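You operate a simulated robot arm through the tools that you are given. There is no shell and no other tool.

You are at the controls of a simulated robot arm. One attempt, no reset.

## Task
Fit the spare white drum with the most hours in the ioniser and reset it.
Fine: switch off first, lay the cap on the grey mat, leave the spent drum on the white board, put the cap back, switch on and hold reset. Other keys and knobs, the mouse and the wooden box on the rollers stay as they are.

It is judged by the outcome, as a careful person would: the job done as asked, and still so three seconds after it is handed in. It fails if anything else is knocked over, pushed out of place, dropped, spilled or broken. Lids that push on must go on centred and level and be pressed home; caps that screw on are set level and turned clockwise until they are tight.

## Robot
A 6-joint arm with a two-finger gripper, fixed in place. Base frame: the origin is at the foot of the arm, x ahead of it, y to its left, z up. Units: m, degrees, N and s.
It reaches about 1.298 m from its shoulder. Its first joint turns from -149.0 to 149.0 degrees. Payload 1.57 kg.
Tool frame: the origin (TCP) lies between the finger pads and is the grasp point; the fingertips stand 0.021 m ahead of it; z points along the fingers, y is the line along which they close. The gripper opens to 0.07 m. The gripper's body begins 0.05 m behind the TCP.
Orientation is that of the tool frame in the base frame, as [roll, pitch, yaw] about the fixed x, y, z axes, in that order (R = Rz(yaw) Ry(pitch) Rx(roll)). With the fingers straight down and closing along the base's y, the tool's x points along the base's -x, its y along +y and its z along -z.

## Interface
- The arm moves only by the tool arm_command. Its argument "deltas" is a list of rows, each a list of 7 numbers: the shift along the tool's x, y, z in m, then the turn, a rotation vector about the tool's x, y, z in degrees, then the gripper command, from -1 (fully open) to 1 (shut), values between in proportion. In form: [[tx, ty, tz, ax, ay, az, claw], ...]. A call has 1 to 20 rows; each row shifts and turns the commanded pose from where the row before left it, along the tool's axes as they then stand. Rows are played at 5 a second. More than 0.05 m and 8.6 degrees between two rows, or a gripper value outside its range, and nothing of the call is played. Where a pose cannot be reached the arm comes as near as it can. A force on the tool above 90 N (or 10 N above the force at the start of the call, whichever is more), or a blocked arm, ends the call early, and 0.2 s more pass. The fingers move at their own pace and stop on an object; they squeeze with about 24 N. The grip force told is the motor's: it shows also when the fingers shut on nothing. Time passes only in rows, and 0.2 s behind the last, so rows that do not move let the fingers close. The reply holds the time, the measured pose of the TCP, the force on the tool along the base axes, the opening and the grip force, in the units named above and with some noise, with the torque about the TCP (base axes, N m) and any sound that the robot's microphone picked up.
- Cameras (640 x 400 px; columns grow to the right, rows downward): "scene" is fixed at [0.2204, 0.6484, 1.5708]; the picture's right is [-0.28, -0.96, 0.00], its down [-0.79, 0.23, -0.56] and it looks along [0.54, -0.16, -0.83] (base axes); focal length 223 px, centre (320, 200). "wrist" rides on the gripper at [0.079, 0.004, -0.081] in the tool frame; the picture's right is [-0.05, 1.00, 0.00], its down [-0.67, -0.04, -0.74] and it looks along [-0.74, -0.04, 0.67] (tool axes); focal length 256 px, centre (320, 200). There is no depth. A picture from a camera that has moved, and an enlarged one, comes with that camera's place and axes in the base frame and with its lens.
- capture(camera): a new picture of that camera. The clock stands still meanwhile.
- lift_body(by): slides the trunk up (or, below 0, down) by that many m; the arm rides with it, the base frame stays. It gives what a move gives, with no picture.
- zoom(camera, box): a new picture of the part [left, top, right, bottom] of that camera's present view, enlarged. The clock stands still meanwhile.
- finish_job(): hands the job in; it is judged then, once.

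Places have to be worked out from the pictures, the camera data and where the tool is seen. Open the gripper and draw the arm clear of the work before you hand the job in, unless the task says otherwise.

The tools are called after "Call:" by a JSON object that holds its "op" and its "data". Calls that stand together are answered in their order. arm_command: Moves the arm, as the interface text tells. Its arguments: {"type":"object","properties":{"deltas":{"type":"array"}},"required":["deltas"]} The other tools are called the same way: lift_body (by) slides the trunk up or down; capture (camera) takes a picture; zoom (camera, box) takes an enlarged picture of a part of a camera's view; finish_job () hands the job in.

At the start:

```text
t: 0.0
ee_pos: [0.7398, 0.1331, 1.1838]
tcp_rot: [-179.9, -0.1, 180.0]
force: [0.1, -0.6, 0.5]
torque: [0.03, -0.01, 0.01]
width: 0.07
grip_force: 0.1
trunk travel left (down, up): [-0.865, 0.105]
```

scene: 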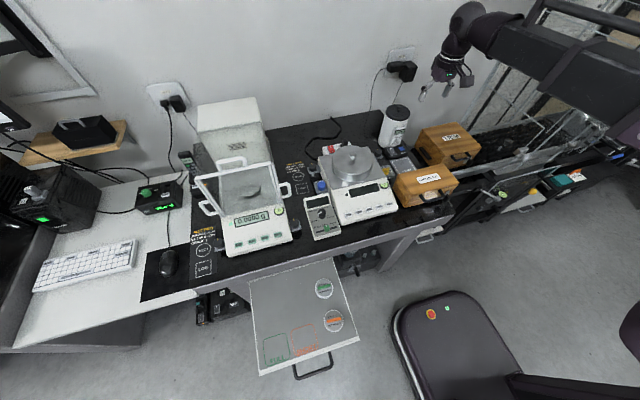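
wrist: 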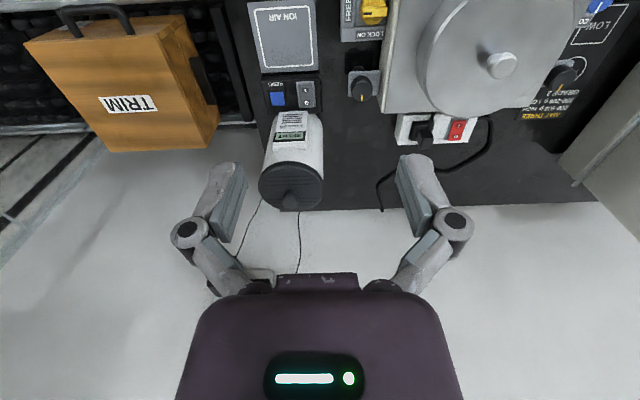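

The pictures show a bench with balances, a white cylinder that seems to be the ioniser, and wooden boxes. I'll zoom in on the scene to identify the parts.

Call:
{"op": "zoom", "data": {"camera": "scene", "box": [280, 90, 480, 215]}}

Call:
{"op": "zoom", "data": {"camera": "scene", "box": [170, 120, 330, 220]}}

Call:
{"op": "zoom", "data": {"camera": "scene", "box": [170, 220, 370, 380]}}

Call:
{"op": "zoom", "data": {"camera": "wrist", "box": [220, 0, 420, 125]}}

Call:
{"op": "zoom", "data": {"camera": "wrist", "box": [420, 0, 640, 200]}}

```text
3.20 times, centred on (380, 152) of scene
camera zoom: at [0.2204, 0.6484, 1.5708], right [-0.28, -0.96, 0.0], down [-0.79, 0.23, -0.56], along [0.54, -0.16, -0.83], focal length 713 px, centre (128, 352)
```

zoom: 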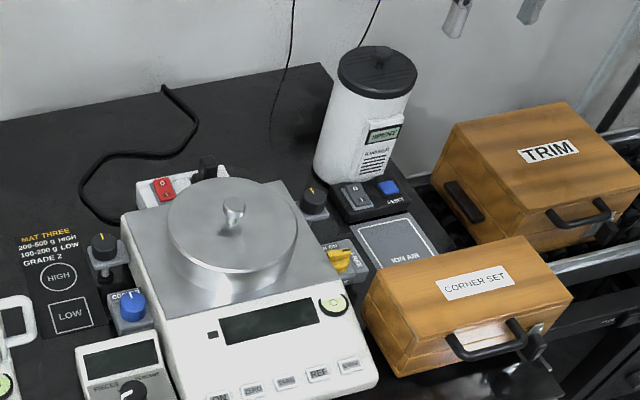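

```text
4.00 times, centred on (250, 170) of scene
camera zoom: at [0.2204, 0.6484, 1.5708], right [-0.28, -0.96, 0.0], down [-0.79, 0.23, -0.56], along [0.54, -0.16, -0.83], focal length 891 px, centre (600, 320)
```

zoom: 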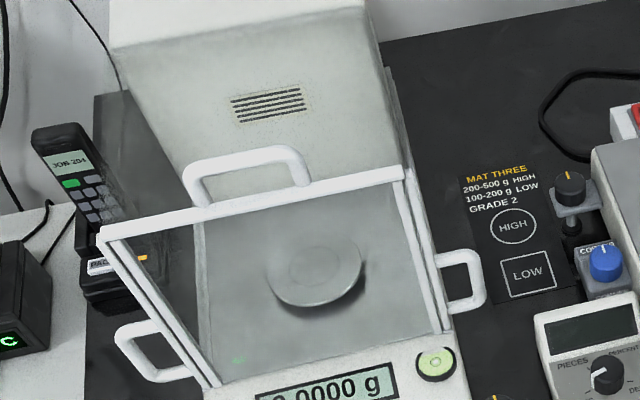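

```text
2.50 times, centred on (270, 300) of scene
camera zoom: at [0.2204, 0.6484, 1.5708], right [-0.28, -0.96, 0.0], down [-0.79, 0.23, -0.56], along [0.54, -0.16, -0.83], focal length 557 px, centre (445, -50)
```

zoom: 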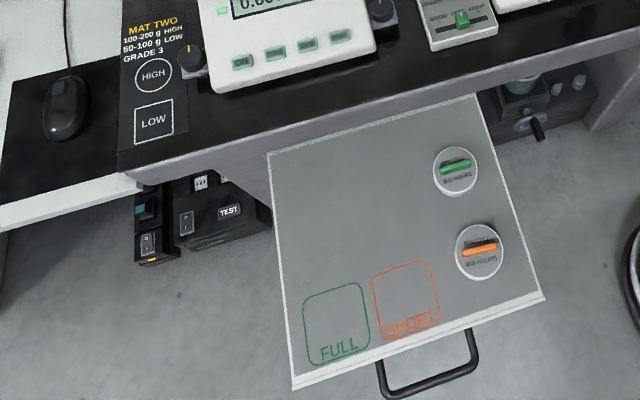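

```text
3.20 times, centred on (320, 62) of wrist
camera zoom: at [0.661, 0.1365, 1.2649], right [0.05, 1.0, 0.0], down [0.67, -0.04, 0.74], along [0.74, -0.04, -0.67], focal length 819 px, centre (320, 640)
```

zoom: 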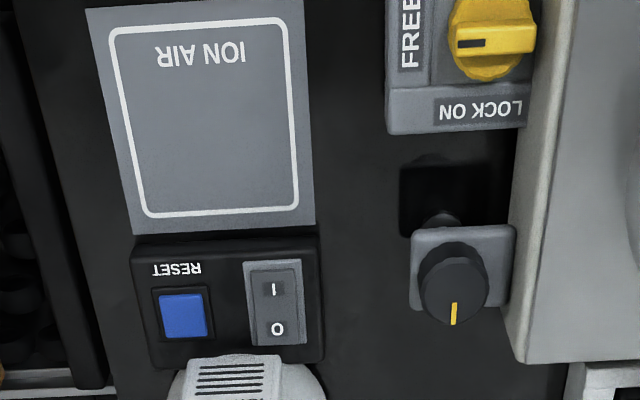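

```text
2.00 times, centred on (530, 100) of wrist
camera zoom: at [0.661, 0.1365, 1.2649], right [0.05, 1.0, 0.0], down [0.67, -0.04, 0.74], along [0.74, -0.04, -0.67], focal length 512 px, centre (-100, 400)
```

zoom: 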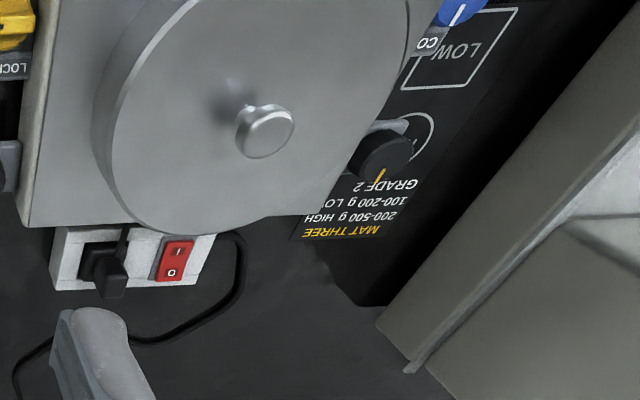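

The white cylinder with the dark cap is the ioniser (its display says "SPENT"), with switch and reset ahead of it and the grey "ION AIR" mat in front. I'll enlarge the spare drums, the display and the cap.

Call:
{"op": "zoom", "data": {"camera": "scene", "box": [300, 265, 360, 345]}}

Call:
{"op": "zoom", "data": {"camera": "scene", "box": [365, 95, 425, 155]}}

Call:
{"op": "zoom", "data": {"camera": "scene", "box": [240, 300, 340, 380]}}

Call:
{"op": "zoom", "data": {"camera": "scene", "box": [370, 140, 430, 190]}}

Call:
{"op": "zoom", "data": {"camera": "wrist", "box": [240, 90, 350, 220]}}

Call:
{"op": "zoom", "data": {"camera": "scene", "box": [0, 80, 200, 320]}}

Call:
{"op": "zoom", "data": {"camera": "scene", "box": [400, 0, 640, 240]}}

```text
5.00 times, centred on (330, 305) of scene
camera zoom: at [0.2204, 0.6484, 1.5708], right [-0.28, -0.96, 0.0], down [-0.79, 0.23, -0.56], along [0.54, -0.16, -0.83], focal length 1113 px, centre (270, -325)
```

zoom: 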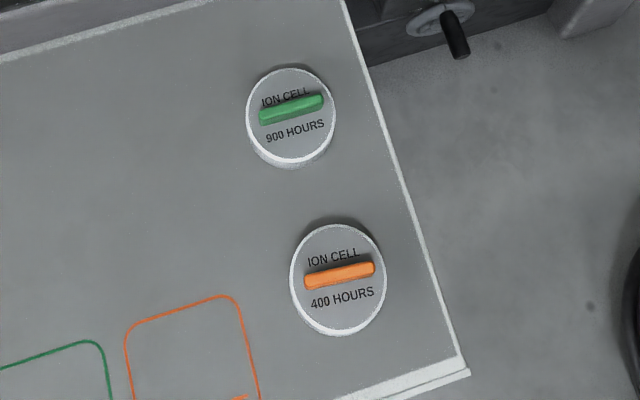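

```text
6.67 times, centred on (395, 125) of scene
camera zoom: at [0.2204, 0.6484, 1.5708], right [-0.28, -0.96, 0.0], down [-0.79, 0.23, -0.56], along [0.54, -0.16, -0.83], focal length 1484 px, centre (-180, 700)
```

zoom: 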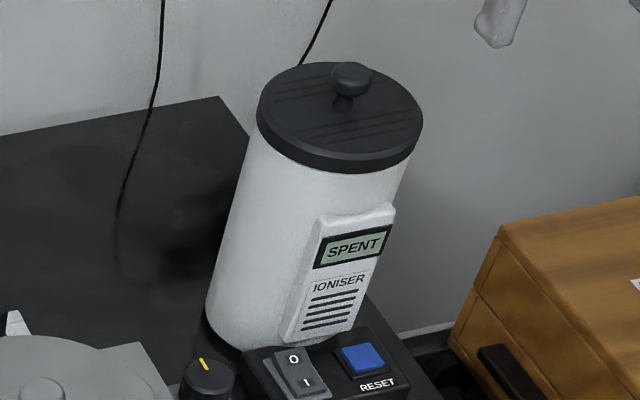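

```text
5.00 times, centred on (290, 340) of scene
camera zoom: at [0.2204, 0.6484, 1.5708], right [-0.28, -0.96, 0.0], down [-0.79, 0.23, -0.56], along [0.54, -0.16, -0.83], focal length 1113 px, centre (470, -500)
```

zoom: 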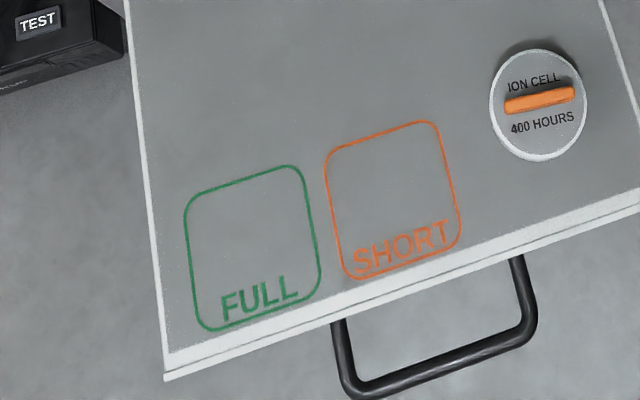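

```text
8.00 times, centred on (400, 165) of scene
camera zoom: at [0.2204, 0.6484, 1.5708], right [-0.28, -0.96, 0.0], down [-0.79, 0.23, -0.56], along [0.54, -0.16, -0.83], focal length 1781 px, centre (-320, 480)
```

zoom: 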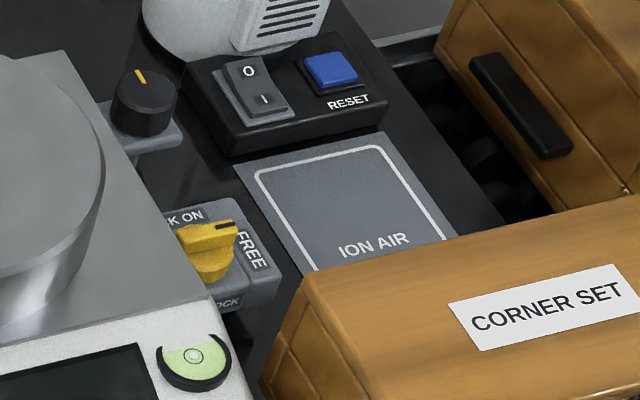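

```text
3.08 times, centred on (295, 155) of wrist
camera zoom: at [0.661, 0.1365, 1.2649], right [0.05, 1.0, 0.0], down [0.67, -0.04, 0.74], along [0.74, -0.04, -0.67], focal length 788 px, centre (397, 338)
```

zoom: 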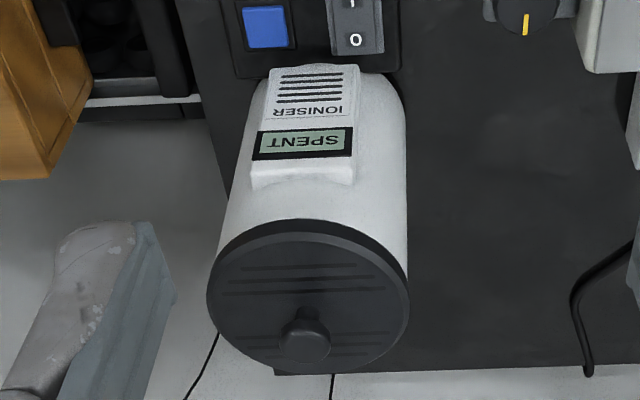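

```text
1.67 times, centred on (100, 200) of scene
camera zoom: at [0.2204, 0.6484, 1.5708], right [-0.28, -0.96, 0.0], down [-0.79, 0.23, -0.56], along [0.54, -0.16, -0.83], focal length 371 px, centre (687, 200)
```

zoom: 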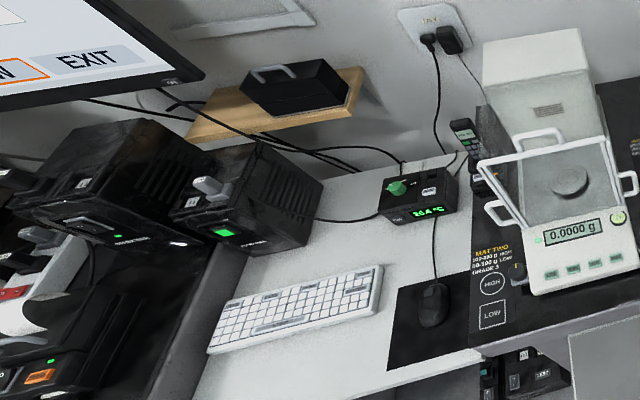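

```text
1.67 times, centred on (520, 120) of scene
camera zoom: at [0.2204, 0.6484, 1.5708], right [-0.28, -0.96, 0.0], down [-0.79, 0.23, -0.56], along [0.54, -0.16, -0.83], focal length 371 px, centre (-13, 333)
```

zoom: 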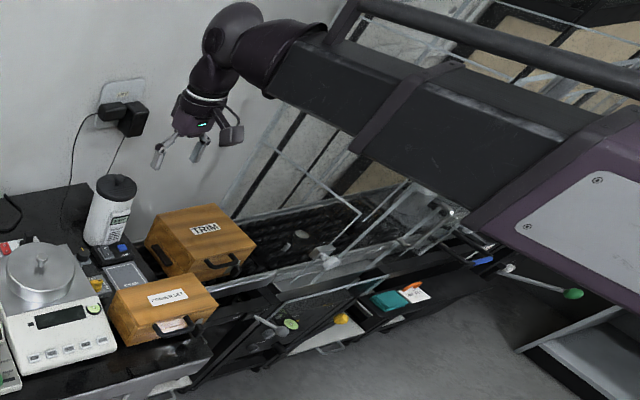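

The spare with the most hours is the green-handled 900 HOURS drum; my triangulation puts the cap knob near (0.965, 0.071, 1.00), the rocker near (0.876, 0.100, 0.825) and the bench near z=0.80. I'll look closer at the cap and the switch before moving.

Call:
{"op": "zoom", "data": {"camera": "scene", "box": [380, 98, 412, 118]}}

Call:
{"op": "zoom", "data": {"camera": "scene", "box": [386, 142, 418, 162]}}

Call:
{"op": "zoom", "data": {"camera": "wrist", "box": [250, 65, 330, 115]}}

Call:
{"op": "zoom", "data": {"camera": "wrist", "box": [250, 155, 330, 215]}}

Call:
{"op": "zoom", "data": {"camera": "scene", "box": [310, 275, 340, 300]}}

Call:
{"op": "zoom", "data": {"camera": "scene", "box": [318, 305, 348, 335]}}

```text
16.00 times, centred on (396, 108) of scene
camera zoom: at [0.2204, 0.6484, 1.5708], right [-0.28, -0.96, 0.0], down [-0.79, 0.23, -0.56], along [0.54, -0.16, -0.83], focal length 3563 px, centre (-896, 1672)
```

zoom: 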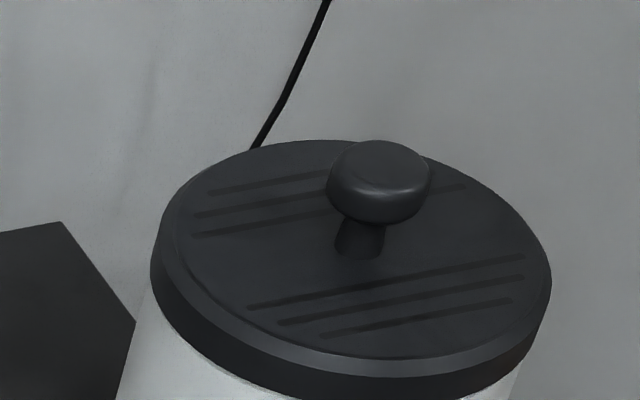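

```text
16.00 times, centred on (402, 152) of scene
camera zoom: at [0.2204, 0.6484, 1.5708], right [-0.28, -0.96, 0.0], down [-0.79, 0.23, -0.56], along [0.54, -0.16, -0.83], focal length 3563 px, centre (-992, 968)
```

zoom: 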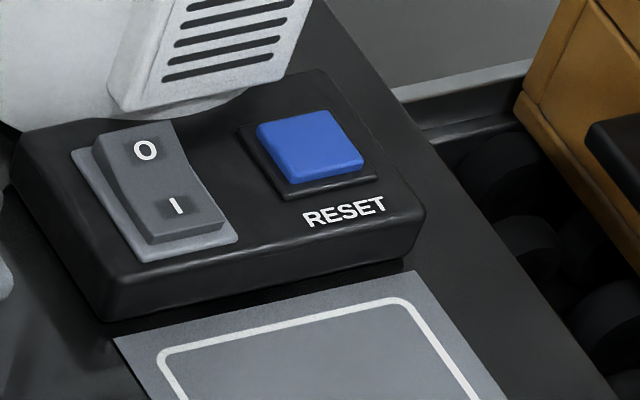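

```text
8.00 times, centred on (290, 90) of wrist
camera zoom: at [0.661, 0.1365, 1.2649], right [0.05, 1.0, 0.0], down [0.67, -0.04, 0.74], along [0.74, -0.04, -0.67], focal length 2048 px, centre (560, 1080)
```

zoom: 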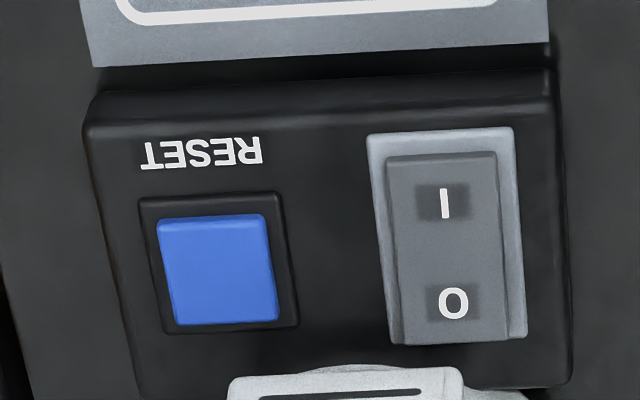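

```text
6.67 times, centred on (290, 185) of wrist
camera zoom: at [0.661, 0.1365, 1.2649], right [0.05, 1.0, 0.0], down [0.67, -0.04, 0.74], along [0.74, -0.04, -0.67], focal length 1707 px, centre (520, 300)
```

zoom: 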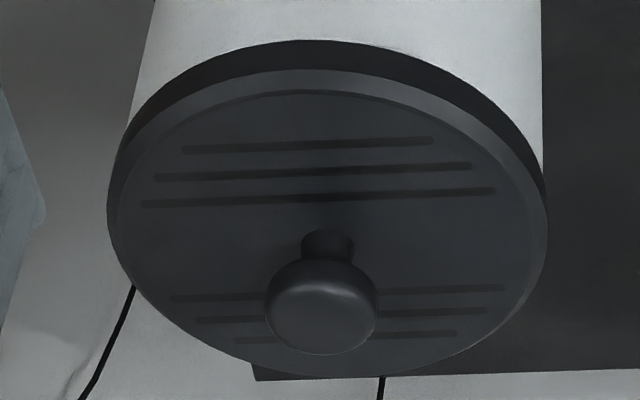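

```text
16.00 times, centred on (325, 288) of scene
camera zoom: at [0.2204, 0.6484, 1.5708], right [-0.28, -0.96, 0.0], down [-0.79, 0.23, -0.56], along [0.54, -0.16, -0.83], focal length 3563 px, centre (240, -1200)
```

zoom: 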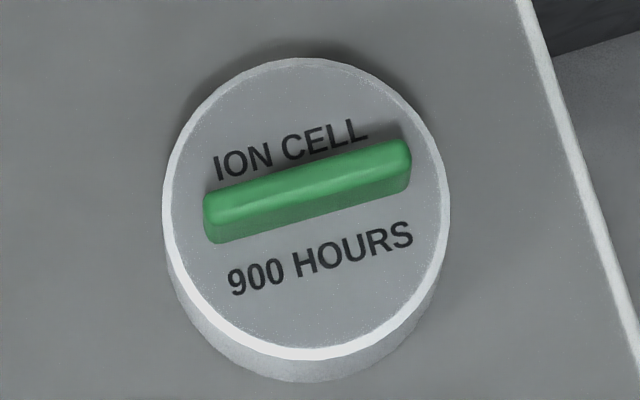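

```text
13.33 times, centred on (333, 320) of scene
camera zoom: at [0.2204, 0.6484, 1.5708], right [-0.28, -0.96, 0.0], down [-0.79, 0.23, -0.56], along [0.54, -0.16, -0.83], focal length 2969 px, centre (147, -1400)
```

zoom: 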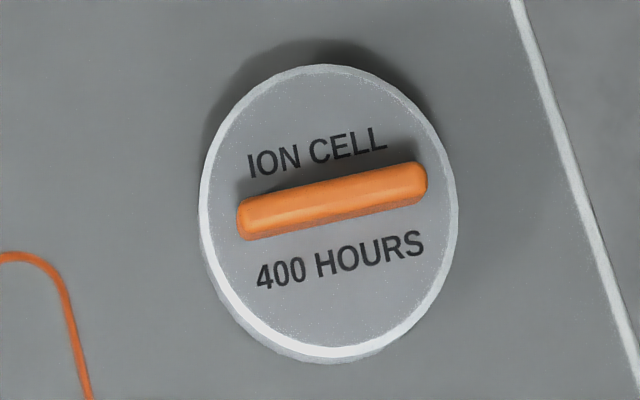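

The rocker's O end stands proud, so it is on, and the cap looks like a push-on lid with a knob. I'll close the fingers and tilt the tool 35° so the wrist leans away from the ioniser, then move toward the switch, still well above it.

Call:
{"op": "arm_command", "data": {"deltas": [[0, 0, 0, 0, -7, 0, 1], [0, 0, 0, 0, -7, 0, 1], [0, 0, 0, 0, -7, 0, 1], [0, 0, 0, 0, -7, 0, 1], [0, 0, 0, 0, -7, 0, 1], [0, 0, 0, 0, 0, 0, 1]]}}

Call:
{"op": "capture", "data": {"camera": "scene"}}

Call:
{"op": "capture", "data": {"camera": "wrist"}}

```text
t: 1.4
ee_pos: [0.741, 0.1339, 1.2178]
tcp_rot: [180.0, 34.9, 180.0]
force: [-0.2, -0.9, 0.3]
torque: [0.0, 0.02, 0.01]
width: 0.0
grip_force: 23.9
out of reach, approached as far as the arm can: row 2, 3, 4, 5
trunk travel left (down, up): [-0.865, 0.105]
```

```text
taken
```

scene: 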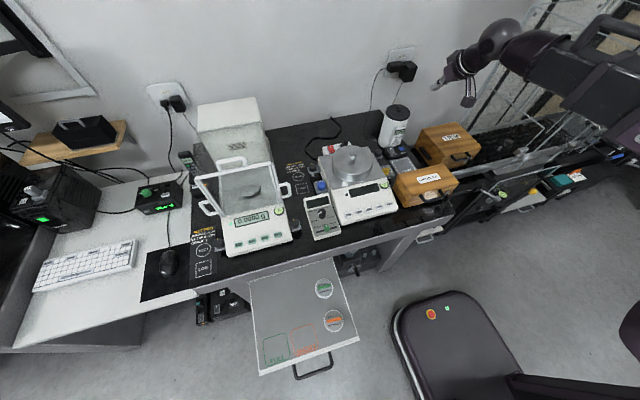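

```text
taken
camera wrist: at [0.6296, 0.1366, 1.2382], right [0.04, 1.0, 0.03], down [0.12, -0.04, 0.99], along [0.99, -0.04, -0.12], focal length 256 px, centre (320, 200)
```

wrist: 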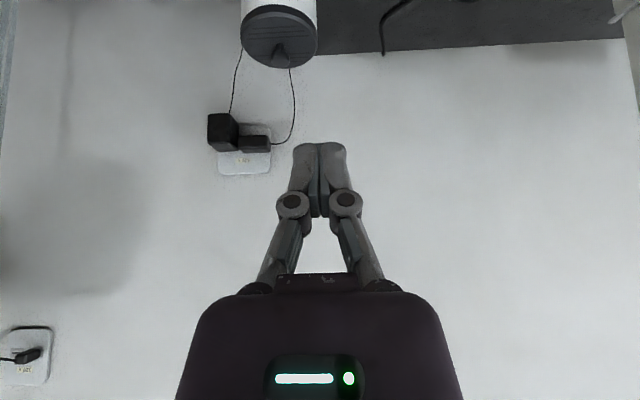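

The tilt went fine but the arm reported a reach limit because it is folded close in. The arm is clear of everything, so I'll move forward in x and see how command and reading agree.

Call:
{"op": "arm_command", "data": {"deltas": [[-0.0328, 0, 0.0229, 0, 0, 0, 1], [-0.0328, 0, 0.0229, 0, 0, 0, 1], [0, 0, 0, 0, 0, 0, 1]]}}

```text
t: 2.2
ee_pos: [0.8224, 0.1327, 1.2188]
tcp_rot: [180.0, 35.1, -179.9]
force: [-1.0, 0.3, -0.6]
torque: [-0.03, -0.01, 0.0]
width: 0.0002
grip_force: 23.6
trunk travel left (down, up): [-0.865, 0.105]
```

Commands are now followed exactly. I'll shift to (0.80, 0.106) and lower the trunk 0.22 m, which keeps the tool at about z=1.0, still above all the items here.

Call:
{"op": "arm_command", "data": {"deltas": [[0.0183, -0.027, -0.0128, 0, 0, 0, 1], [0, 0, 0, 0, 0, 0, 1]]}}

Call:
{"op": "lift_body", "data": {"by": -0.2}}

Call:
{"op": "capture", "data": {"camera": "scene"}}

Call:
{"op": "capture", "data": {"camera": "wrist"}}

```text
t: 2.8
ee_pos: [0.8005, 0.1042, 1.2164]
tcp_rot: [180.0, 35.0, -179.9]
force: [0.1, 0.1, -0.9]
torque: [-0.03, -0.01, 0.02]
width: 0.0
grip_force: 23.9
trunk travel left (down, up): [-0.865, 0.105]
```

```text
t: 5.0
ee_pos: [0.8, 0.1038, 1.0178]
tcp_rot: [-179.9, 35.1, -180.0]
force: [0.3, -0.3, -0.3]
torque: [-0.01, 0.0, -0.02]
width: 0.0001
grip_force: 24.3
trunk travel left (down, up): [-0.665, 0.305]
```

```text
taken
```

scene: 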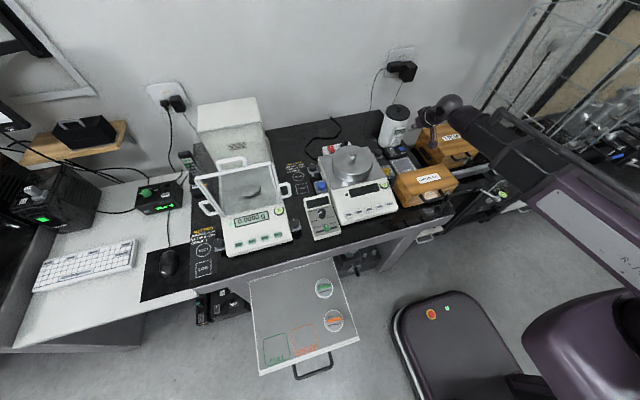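

```text
taken
camera wrist: at [0.6877, 0.1077, 1.0384], right [0.04, 1.0, 0.03], down [0.12, -0.04, 0.99], along [0.99, -0.04, -0.12], focal length 256 px, centre (320, 200)
```

wrist: 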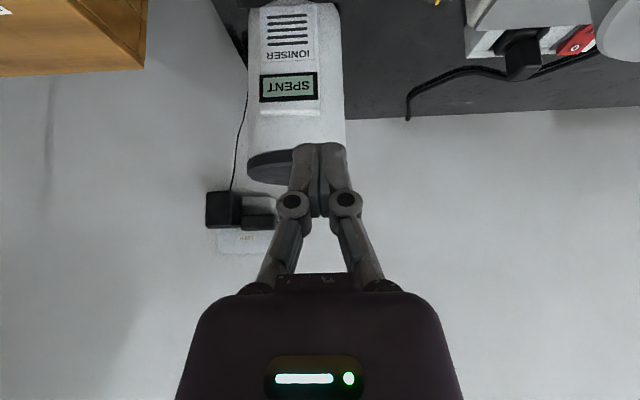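

The tool is at (0.80, 0.104, 1.018), and the forearm passes over the boxes. I'll zoom in to check its clearance.

Call:
{"op": "zoom", "data": {"camera": "scene", "box": [360, 80, 560, 205]}}

```text
3.20 times, centred on (460, 142) of scene
camera zoom: at [0.2204, 0.6484, 1.5708], right [-0.28, -0.96, 0.0], down [-0.79, 0.23, -0.56], along [0.54, -0.16, -0.83], focal length 713 px, centre (-128, 384)
```

zoom: 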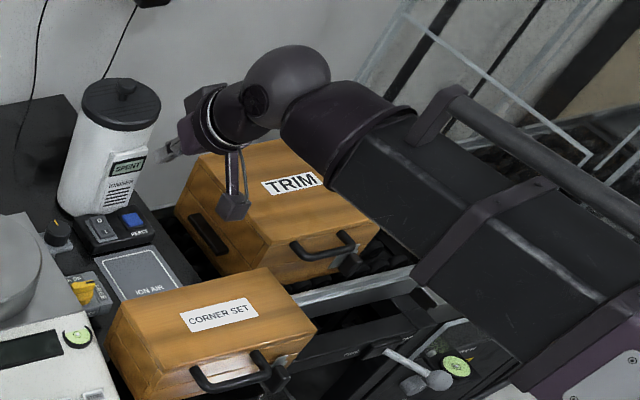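

The wrist ball sits about 0.2 m behind the TCP and the forearm clears the boxes. I'll advance the fingertips along the tool axis toward a point about 9 cm above the rocker.

Call:
{"op": "arm_command", "data": {"deltas": [[-0.0009, 0.001, 0.0365, 0, 0, 0, 1], [-0.0009, 0.001, 0.0365, 0, 0, 0, 1], [-0.0009, 0, 0.0365, 0, 0, 0, 1], [0, 0, 0, 0, 0, 0, 1]]}}

Call:
{"op": "zoom", "data": {"camera": "scene", "box": [360, 80, 560, 205]}}

Call:
{"op": "capture", "data": {"camera": "wrist"}}

```text
t: 6.0
ee_pos: [0.8661, 0.1062, 1.017]
tcp_rot: [-180.0, 35.0, -180.0]
force: [-0.2, -0.3, 0.6]
torque: [-0.02, 0.03, -0.01]
width: 0.0002
grip_force: 24.1
out of reach, approached as far as the arm can: row 1, 2, 3
trunk travel left (down, up): [-0.665, 0.305]
```

```text
3.20 times, centred on (460, 142) of scene
camera zoom: at [0.2204, 0.6484, 1.5708], right [-0.28, -0.96, 0.0], down [-0.79, 0.23, -0.56], along [0.54, -0.16, -0.83], focal length 713 px, centre (-128, 384)
```

zoom: 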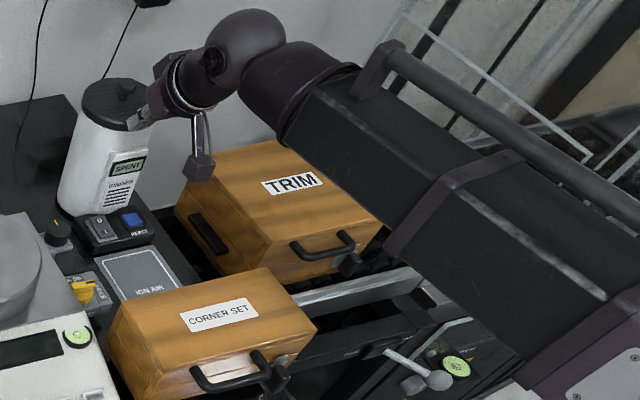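

```text
taken
camera wrist: at [0.7539, 0.1094, 1.0384], right [0.04, 1.0, 0.03], down [0.12, -0.04, 0.99], along [0.99, -0.04, -0.12], focal length 256 px, centre (320, 200)
```

wrist: 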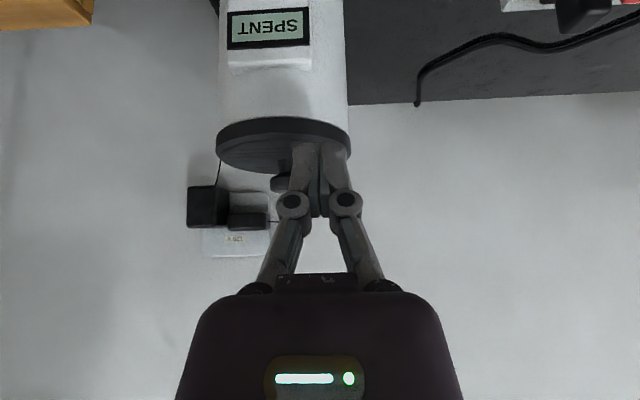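

The arm cannot bring the wrist lower at this trunk height, so the trunk has to give the height. I'll set x to 0.878, above the O end, then lower the trunk to about 2 cm above the rocker.

Call:
{"op": "arm_command", "data": {"deltas": [[-0.0098, 0, 0.0069, 0, 0, 0, 1], [0, 0, 0, 0, 0, 0, 1]]}}

Call:
{"op": "lift_body", "data": {"by": -0.1}}

Call:
{"op": "zoom", "data": {"camera": "scene", "box": [360, 80, 560, 205]}}

Call:
{"op": "capture", "data": {"camera": "wrist"}}

```text
t: 6.6
ee_pos: [0.8786, 0.1056, 1.0179]
tcp_rot: [180.0, 35.1, -180.0]
force: [0.6, -0.7, 0.3]
torque: [0.03, 0.03, 0.0]
width: 0.0002
grip_force: 23.8
trunk travel left (down, up): [-0.665, 0.305]
```

```text
t: 7.9
ee_pos: [0.8786, 0.1055, 0.9177]
tcp_rot: [-180.0, 35.0, -180.0]
force: [-0.9, 0.6, 1.1]
torque: [0.0, 0.03, -0.01]
width: 0.0004
grip_force: 24.4
trunk travel left (down, up): [-0.565, 0.405]
```

```text
3.20 times, centred on (460, 142) of scene
camera zoom: at [0.2204, 0.6484, 1.5708], right [-0.28, -0.96, 0.0], down [-0.79, 0.23, -0.56], along [0.54, -0.16, -0.83], focal length 713 px, centre (-128, 384)
```

zoom: 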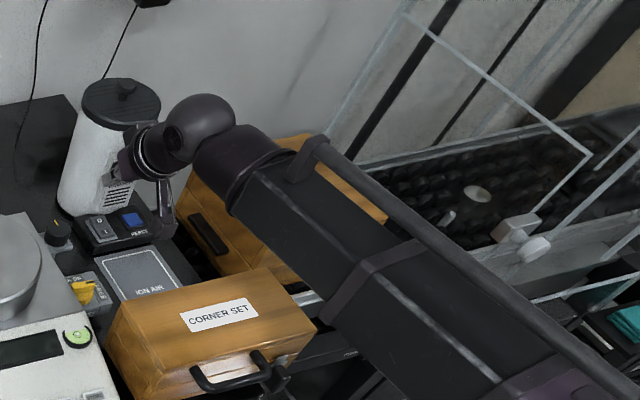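

```text
taken
camera wrist: at [0.7665, 0.1091, 0.9384], right [0.04, 1.0, 0.03], down [0.12, -0.04, 0.99], along [0.99, -0.04, -0.12], focal length 256 px, centre (320, 200)
```

wrist: 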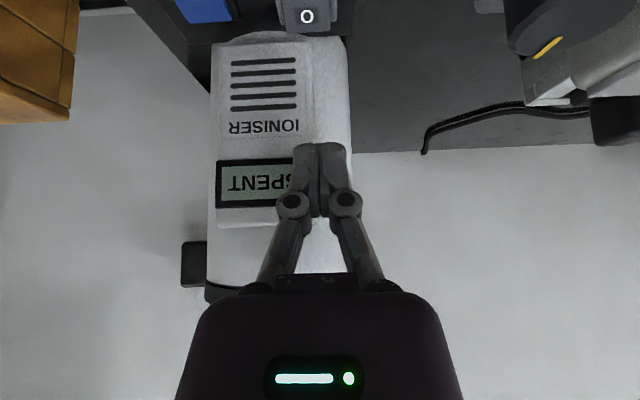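

Everything is as computed: O at about (0.887, 0.101, 0.827), tip corner at x≈0.884 and clear of the ioniser's panel. I'll lower to just above the rocker and look again.

Call:
{"op": "lift_body", "data": {"by": -0.055}}

Call:
{"op": "zoom", "data": {"camera": "scene", "box": [376, 130, 424, 160]}}

Call:
{"op": "capture", "data": {"camera": "wrist"}}

```text
t: 8.9
ee_pos: [0.8794, 0.1051, 0.8625]
tcp_rot: [-180.0, 35.1, -179.9]
force: [-0.4, -0.2, 0.7]
torque: [-0.02, -0.04, 0.03]
width: 0.0
grip_force: 24.5
trunk travel left (down, up): [-0.51, 0.46]
```

```text
13.33 times, centred on (400, 145) of scene
camera zoom: at [0.2204, 0.6484, 1.5708], right [-0.28, -0.96, 0.0], down [-0.79, 0.23, -0.56], along [0.54, -0.16, -0.83], focal length 2969 px, centre (-747, 933)
```

zoom: 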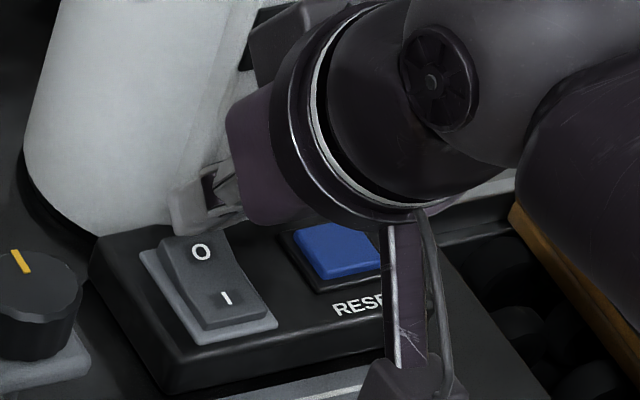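

```text
taken
camera wrist: at [0.7665, 0.1091, 0.8834], right [0.04, 1.0, 0.03], down [0.12, -0.04, 0.99], along [0.99, -0.04, -0.12], focal length 256 px, centre (320, 200)
```

wrist: 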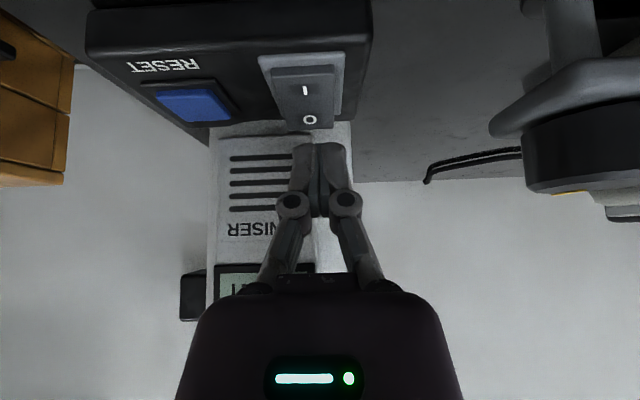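

The tips are about 8 mm above the raised O end, and laterally clear of the panel. I'll lower in small steps and watch the force.

Call:
{"op": "lift_body", "data": {"by": -0.008}}

Call:
{"op": "lift_body", "data": {"by": -0.003}}

Call:
{"op": "capture", "data": {"camera": "wrist"}}

```text
t: 9.4
ee_pos: [0.8784, 0.1059, 0.8544]
tcp_rot: [-179.9, 35.0, 180.0]
force: [0.7, -0.1, 0.3]
torque: [-0.04, -0.01, 0.0]
width: 0.0
grip_force: 24.0
trunk travel left (down, up): [-0.502, 0.468]
```

```text
t: 9.9
ee_pos: [0.8786, 0.1052, 0.8506]
tcp_rot: [180.0, 35.0, 180.0]
force: [-0.1, 1.0, 0.2]
torque: [0.02, -0.02, 0.02]
width: 0.0
grip_force: 24.1
trunk travel left (down, up): [-0.499, 0.471]
```

```text
taken
camera wrist: at [0.7665, 0.1092, 0.8723], right [0.04, 1.0, 0.03], down [0.12, -0.04, 0.99], along [0.99, -0.04, -0.12], focal length 256 px, centre (320, 200)
```

wrist: 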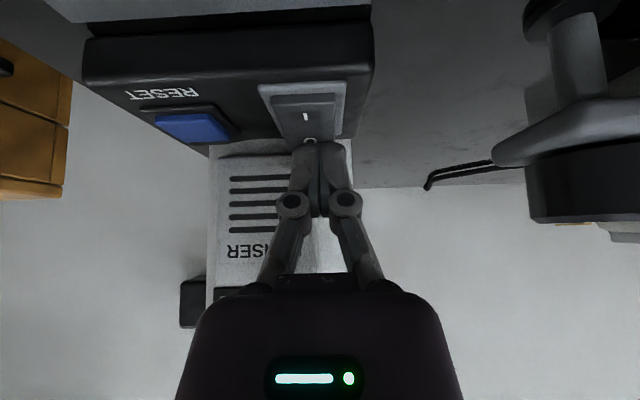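

The tip now just overlaps the O with no force yet. I continue down in 3 mm steps.

Call:
{"op": "lift_body", "data": {"by": -0.003}}

Call:
{"op": "lift_body", "data": {"by": -0.002}}

Call:
{"op": "capture", "data": {"camera": "wrist"}}

```text
t: 10.5
ee_pos: [0.8796, 0.1046, 0.8487]
tcp_rot: [180.0, 35.1, -180.0]
force: [1.5, -0.4, 5.0]
torque: [0.02, -0.1, 0.0]
width: 0.0063
grip_force: 28.2
trunk travel left (down, up): [-0.496, 0.474]
```

```text
t: 11.0
ee_pos: [0.8784, 0.105, 0.8491]
tcp_rot: [-180.0, 35.4, 179.9]
force: [7.4, 0.5, 25.3]
torque: [0.02, -0.29, -0.03]
width: 0.0063
grip_force: 28.5
trunk travel left (down, up): [-0.494, 0.476]
```

```text
taken
camera wrist: at [0.7663, 0.1091, 0.869], right [0.04, 1.0, 0.03], down [0.11, -0.04, 0.99], along [0.99, -0.04, -0.11], focal length 256 px, centre (320, 200)
```

wrist: 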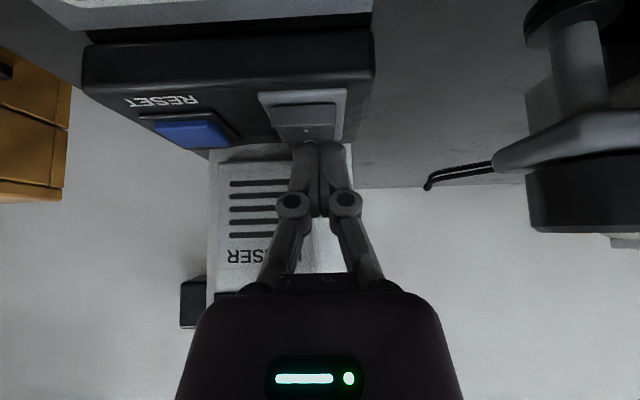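

The force rose to 25 N and the fingers were spread 6 mm, so I'll look closely before doing anything else.

Call:
{"op": "zoom", "data": {"camera": "wrist", "box": [240, 80, 380, 180]}}

Call:
{"op": "zoom", "data": {"camera": "scene", "box": [380, 135, 412, 160]}}

```text
4.00 times, centred on (310, 130) of wrist
camera zoom: at [0.7663, 0.1091, 0.869], right [0.04, 1.0, 0.03], down [0.11, -0.04, 0.99], along [0.99, -0.04, -0.11], focal length 1024 px, centre (360, 480)
```

zoom: 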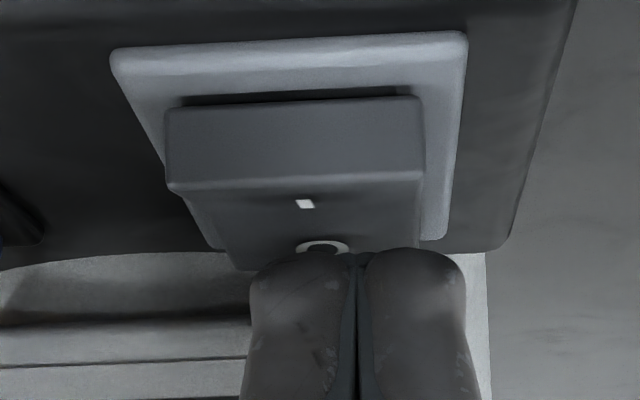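

```text
16.00 times, centred on (396, 148) of scene
camera zoom: at [0.2204, 0.6484, 1.5708], right [-0.28, -0.96, 0.0], down [-0.79, 0.23, -0.56], along [0.54, -0.16, -0.83], focal length 3563 px, centre (-896, 1040)
```

zoom: 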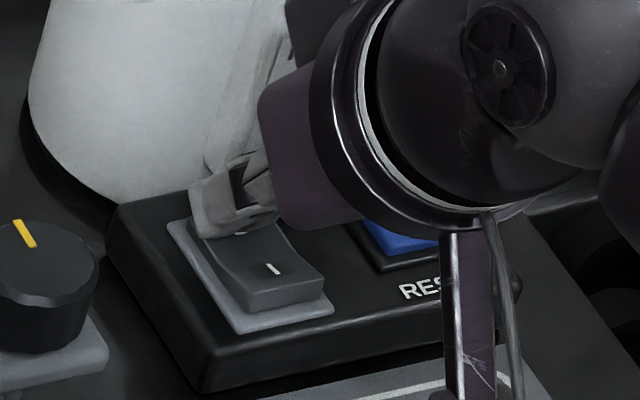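

The I end now stands raised and the O end is down, so the switch is off. I'll lift away and verify.

Call:
{"op": "lift_body", "data": {"by": 0.06}}

Call:
{"op": "capture", "data": {"camera": "wrist"}}

Call:
{"op": "zoom", "data": {"camera": "scene", "box": [376, 125, 424, 165]}}

```text
t: 12.0
ee_pos: [0.8793, 0.1059, 0.906]
tcp_rot: [180.0, 35.0, 179.9]
force: [-0.5, 0.4, -0.3]
torque: [0.01, -0.03, 0.0]
width: 0.0
grip_force: 29.1
trunk travel left (down, up): [-0.554, 0.416]
```

```text
taken
camera wrist: at [0.7665, 0.1092, 0.9273], right [0.04, 1.0, 0.03], down [0.12, -0.04, 0.99], along [0.99, -0.04, -0.12], focal length 256 px, centre (320, 200)
```

wrist: 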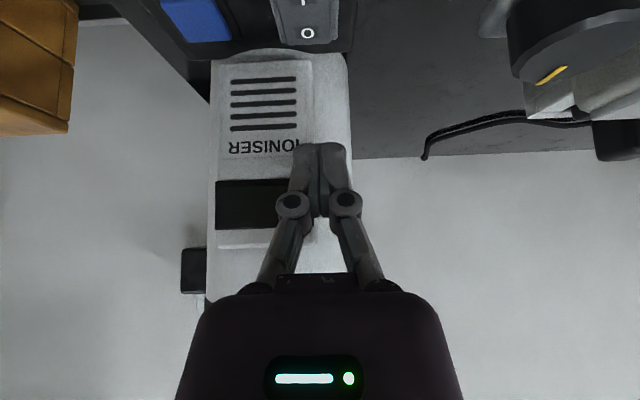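

```text
10.00 times, centred on (400, 145) of scene
camera zoom: at [0.2204, 0.6484, 1.5708], right [-0.28, -0.96, 0.0], down [-0.79, 0.23, -0.56], along [0.54, -0.16, -0.83], focal length 2227 px, centre (-480, 750)
```

zoom: 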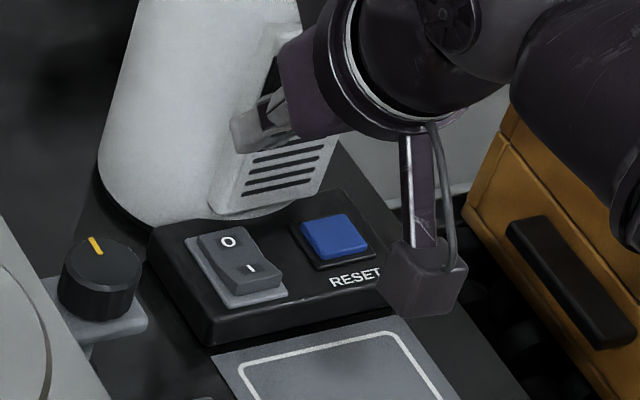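

The display has gone dark, so the ioniser is off. Next I raise the arm, straighten the tool and yaw it 90° so that the camera hangs on the +y side, clear of the CORNER SET box, and the fingers close along x.

Call:
{"op": "lift_body", "data": {"by": 0.18}}

Call:
{"op": "arm_command", "data": {"deltas": [[0.0328, 0, -0.0229, 0, 7, 0, 1], [0.02, 0, -0.01, 0, 7, 0, 1], [0, 0, 0, 0, 7, 0, 1], [0, 0, 0, 0, 7, 0, 1], [0, 0, 0, 0, 7, 0, 1], [0, 0, 0, 0, 0, 0, 1]]}}

Call:
{"op": "capture", "data": {"camera": "wrist"}}

Call:
{"op": "capture", "data": {"camera": "scene"}}

```text
t: 14.0
ee_pos: [0.8791, 0.1059, 1.0869]
tcp_rot: [180.0, 35.0, 180.0]
force: [1.0, 0.1, 0.6]
torque: [0.01, 0.0, -0.02]
width: 0.0
grip_force: 28.4
trunk travel left (down, up): [-0.734, 0.236]
```

```text
t: 15.4
ee_pos: [0.8159, 0.1054, 1.0521]
tcp_rot: [-180.0, -0.1, 180.0]
force: [0.1, 0.0, -0.5]
torque: [0.01, 0.01, -0.01]
width: 0.0003
grip_force: 28.5
out of reach, approached as far as the arm can: row 1, 2, 3, 4
trunk travel left (down, up): [-0.734, 0.236]
```

```text
taken
camera wrist: at [0.736, 0.1095, 1.134], right [0.05, 1.0, 0.0], down [0.67, -0.04, 0.74], along [0.74, -0.04, -0.67], focal length 256 px, centre (320, 200)
```

wrist: 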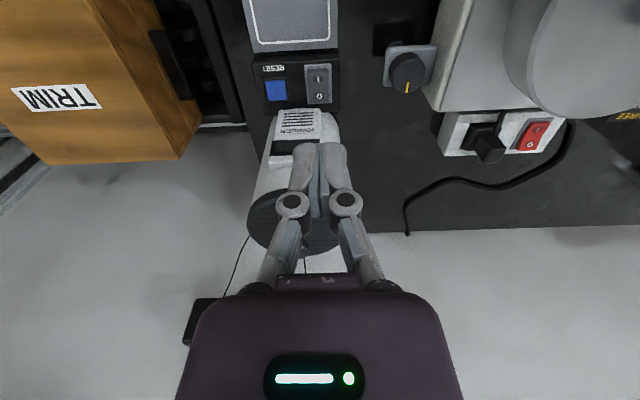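

```text
taken
```

scene: 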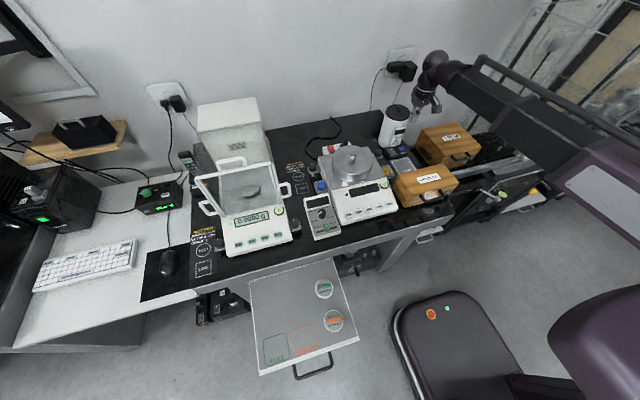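

The arm's lower wrist limit behaves as modelled. Now I yaw the tool +90° about its own axis, opening the gripper, and raise a bit with the arm to see how upward motion behaves.

Call:
{"op": "arm_command", "data": {"deltas": [[0, 0, -0.01, 0, 0, 8.182, 0], [0, 0, -0.01, 0, 0, 8.182, -1], [0, 0, -0.01, 0, 0, 8.182, -1], [0, 0, -0.01, 0, 0, 8.182, -1], [0, 0, -0.01, 0, 0, 8.182, -1], [0, 0, 0, 0, 0, 8.182, -1], [0, 0, 0, 0, 0, 8.182, -1], [0, 0, 0, 0, 0, 8.182, -1], [0, 0, 0, 0, 0, 8.182, -1], [0, 0, 0, 0, 0, 8.182, -1], [0, 0, 0, 0, 0, 8.182, -1], [0, 0, 0, 0, 0, 0, -1]]}}

Call:
{"op": "capture", "data": {"camera": "wrist"}}

Call:
{"op": "capture", "data": {"camera": "scene"}}

```text
t: 18.0
ee_pos: [0.8166, 0.1062, 1.0536]
tcp_rot: [180.0, 0.0, 89.8]
force: [-0.3, -0.1, 1.1]
torque: [0.01, -0.03, -0.02]
width: 0.0702
grip_force: 0.1
out of reach, approached as far as the arm can: row 1, 2, 3, 4, 5
trunk travel left (down, up): [-0.734, 0.236]
```

```text
taken
camera wrist: at [0.82, 0.1843, 1.1338], right [1.0, -0.05, 0.0], down [-0.04, -0.67, 0.74], along [-0.04, -0.74, -0.67], focal length 256 px, centre (320, 200)
```

wrist: 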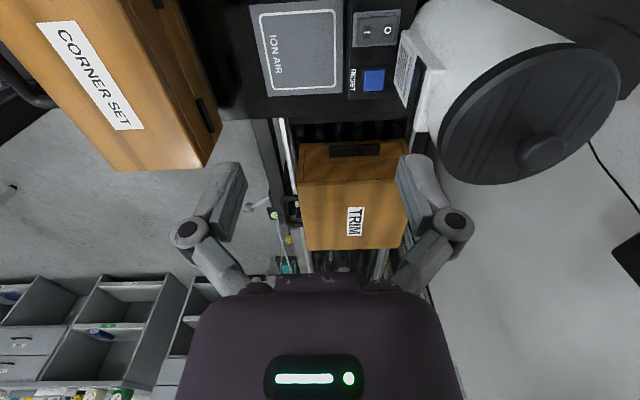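

```text
taken
```

scene: 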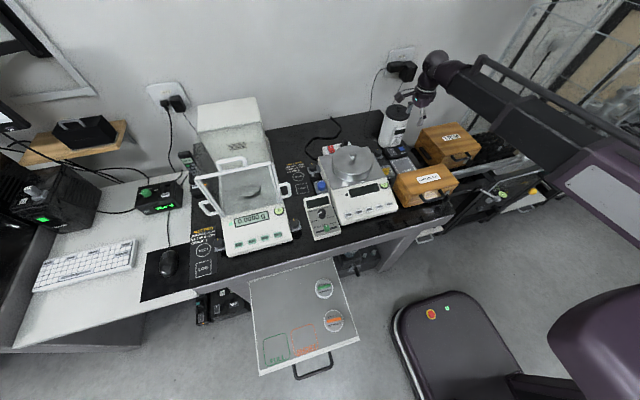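

The arm moves only horizontally (height comes from the trunk), which is fine. From this new view I'll refine the cap's position and size, and check the mat.

Call:
{"op": "zoom", "data": {"camera": "wrist", "box": [430, 30, 630, 190]}}

Call:
{"op": "zoom", "data": {"camera": "wrist", "box": [190, 0, 430, 150]}}

```text
2.50 times, centred on (530, 110) of wrist
camera zoom: at [0.82, 0.1843, 1.1338], right [1.0, -0.05, 0.0], down [-0.04, -0.67, 0.74], along [-0.04, -0.74, -0.67], focal length 640 px, centre (-205, 425)
```

zoom: 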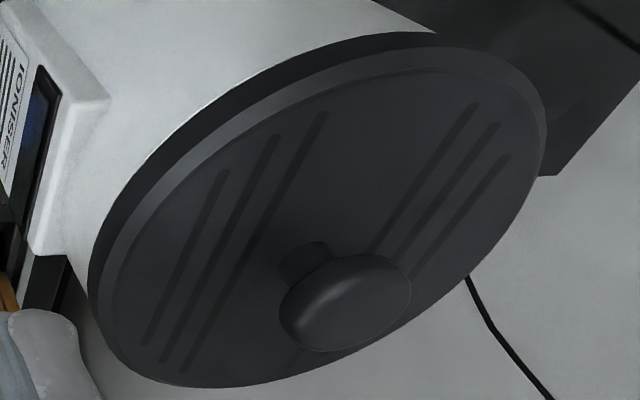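

```text
2.67 times, centred on (310, 75) of wrist
camera zoom: at [0.82, 0.1843, 1.1338], right [1.0, -0.05, 0.0], down [-0.04, -0.67, 0.74], along [-0.04, -0.74, -0.67], focal length 683 px, centre (347, 533)
```

zoom: 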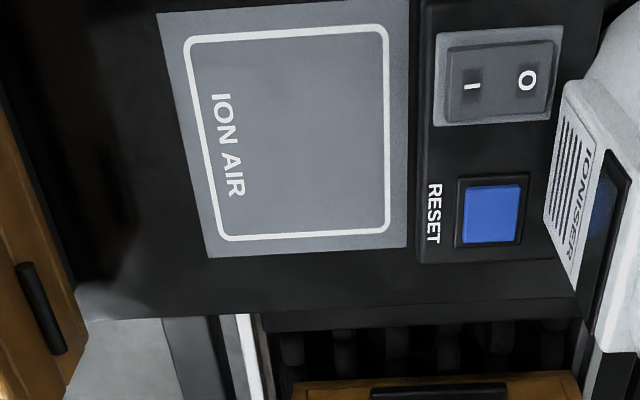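

The cap axis comes out at about (0.960, 0.074), knob top z≈0.999, and the mat spans x 0.743–0.841, y 0.028–0.127. I'll move above the knob with open fingers.

Call:
{"op": "arm_command", "data": {"deltas": [[-0.0081, 0.0358, 0, 0, 0, 0, -1], [-0.0081, 0.0358, 0, 0, 0, 0, -1], [-0.0081, 0.0358, 0, 0, 0, 0, -1], [-0.0081, 0.0358, 0, 0, 0, 0, -1], [0, 0, 0, 0, 0, 0, -1]]}}

Call:
{"op": "capture", "data": {"camera": "wrist"}}

Call:
{"op": "zoom", "data": {"camera": "scene", "box": [360, 60, 480, 140]}}

```text
t: 19.2
ee_pos: [0.9604, 0.0701, 1.0543]
tcp_rot: [180.0, 0.1, 90.1]
force: [-0.5, 0.3, -0.1]
torque: [0.02, 0.01, 0.0]
width: 0.0698
grip_force: 0.1
trunk travel left (down, up): [-0.734, 0.236]
```

```text
taken
camera wrist: at [0.9629, 0.1507, 1.1341], right [1.0, -0.05, 0.0], down [-0.04, -0.67, 0.74], along [-0.04, -0.74, -0.67], focal length 256 px, centre (320, 200)
```

wrist: 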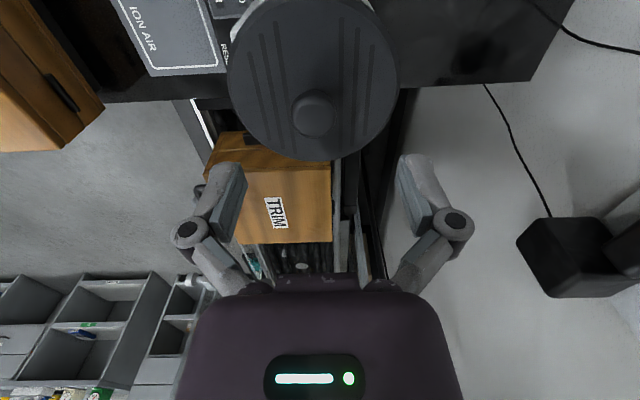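

```text
5.00 times, centred on (420, 100) of scene
camera zoom: at [0.2204, 0.6484, 1.5708], right [-0.28, -0.96, 0.0], down [-0.79, 0.23, -0.56], along [0.54, -0.16, -0.83], focal length 1113 px, centre (-180, 700)
```

zoom: 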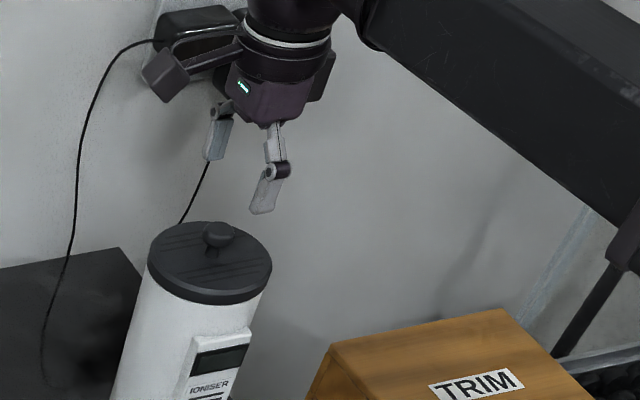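

I'll zoom in on the knob to refine the alignment; on the picture a centred knob would lie at column 320.

Call:
{"op": "zoom", "data": {"camera": "wrist", "box": [220, 0, 420, 180]}}

```text
2.22 times, centred on (320, 90) of wrist
camera zoom: at [0.9629, 0.1507, 1.1341], right [1.0, -0.05, 0.0], down [-0.04, -0.67, 0.74], along [-0.04, -0.74, -0.67], focal length 569 px, centre (320, 444)
```

zoom: 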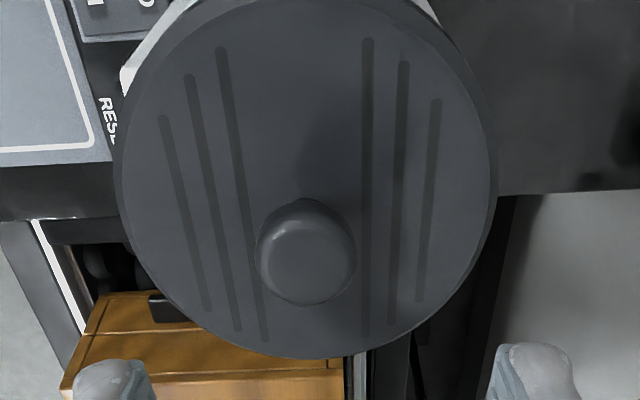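

The knob and cap both read about 3.8 mm toward −x and 3 mm toward +y from the tool axis. I'll correct that and lower 4.5 cm.

Call:
{"op": "arm_command", "data": {"deltas": [[0.003, -0.0038, 0, 0, 0, 0, -1], [0, 0, 0, 0, 0, 0, -1]]}}

Call:
{"op": "lift_body", "data": {"by": -0.045}}

Call:
{"op": "capture", "data": {"camera": "wrist"}}

Call:
{"op": "zoom", "data": {"camera": "scene", "box": [360, 80, 440, 130]}}

```text
t: 19.8
ee_pos: [0.956, 0.0744, 1.053]
tcp_rot: [180.0, -0.1, 90.0]
force: [0.3, -0.1, 0.5]
torque: [-0.01, 0.0, 0.0]
width: 0.07
grip_force: 0.1
trunk travel left (down, up): [-0.734, 0.236]
```

```text
t: 20.7
ee_pos: [0.9553, 0.0744, 1.0088]
tcp_rot: [180.0, 0.0, 90.0]
force: [0.0, -0.5, -0.1]
torque: [-0.01, 0.04, -0.03]
width: 0.0701
grip_force: 0.0
trunk travel left (down, up): [-0.689, 0.281]
```

```text
taken
camera wrist: at [0.959, 0.1535, 1.0889], right [1.0, -0.05, 0.0], down [-0.04, -0.67, 0.74], along [-0.04, -0.74, -0.67], focal length 256 px, centre (320, 200)
```

wrist: 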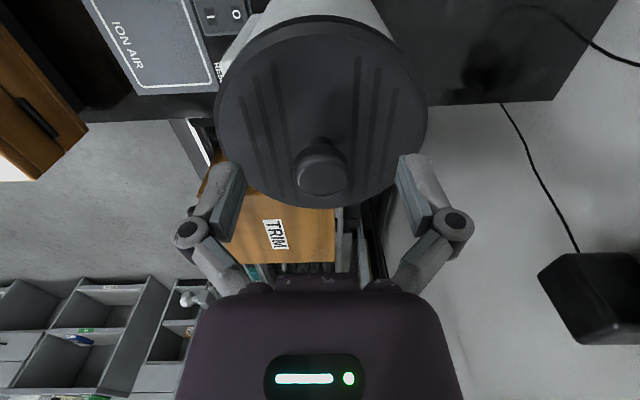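

```text
8.00 times, centred on (400, 105) of scene
camera zoom: at [0.2204, 0.6484, 1.5708], right [-0.28, -0.96, 0.0], down [-0.79, 0.23, -0.56], along [0.54, -0.16, -0.83], focal length 1781 px, centre (-320, 960)
```

zoom: 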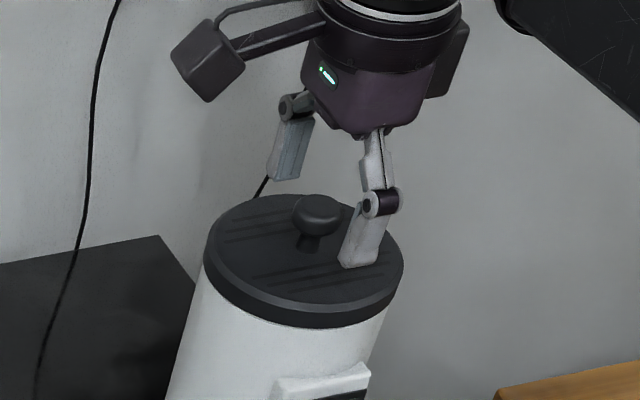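

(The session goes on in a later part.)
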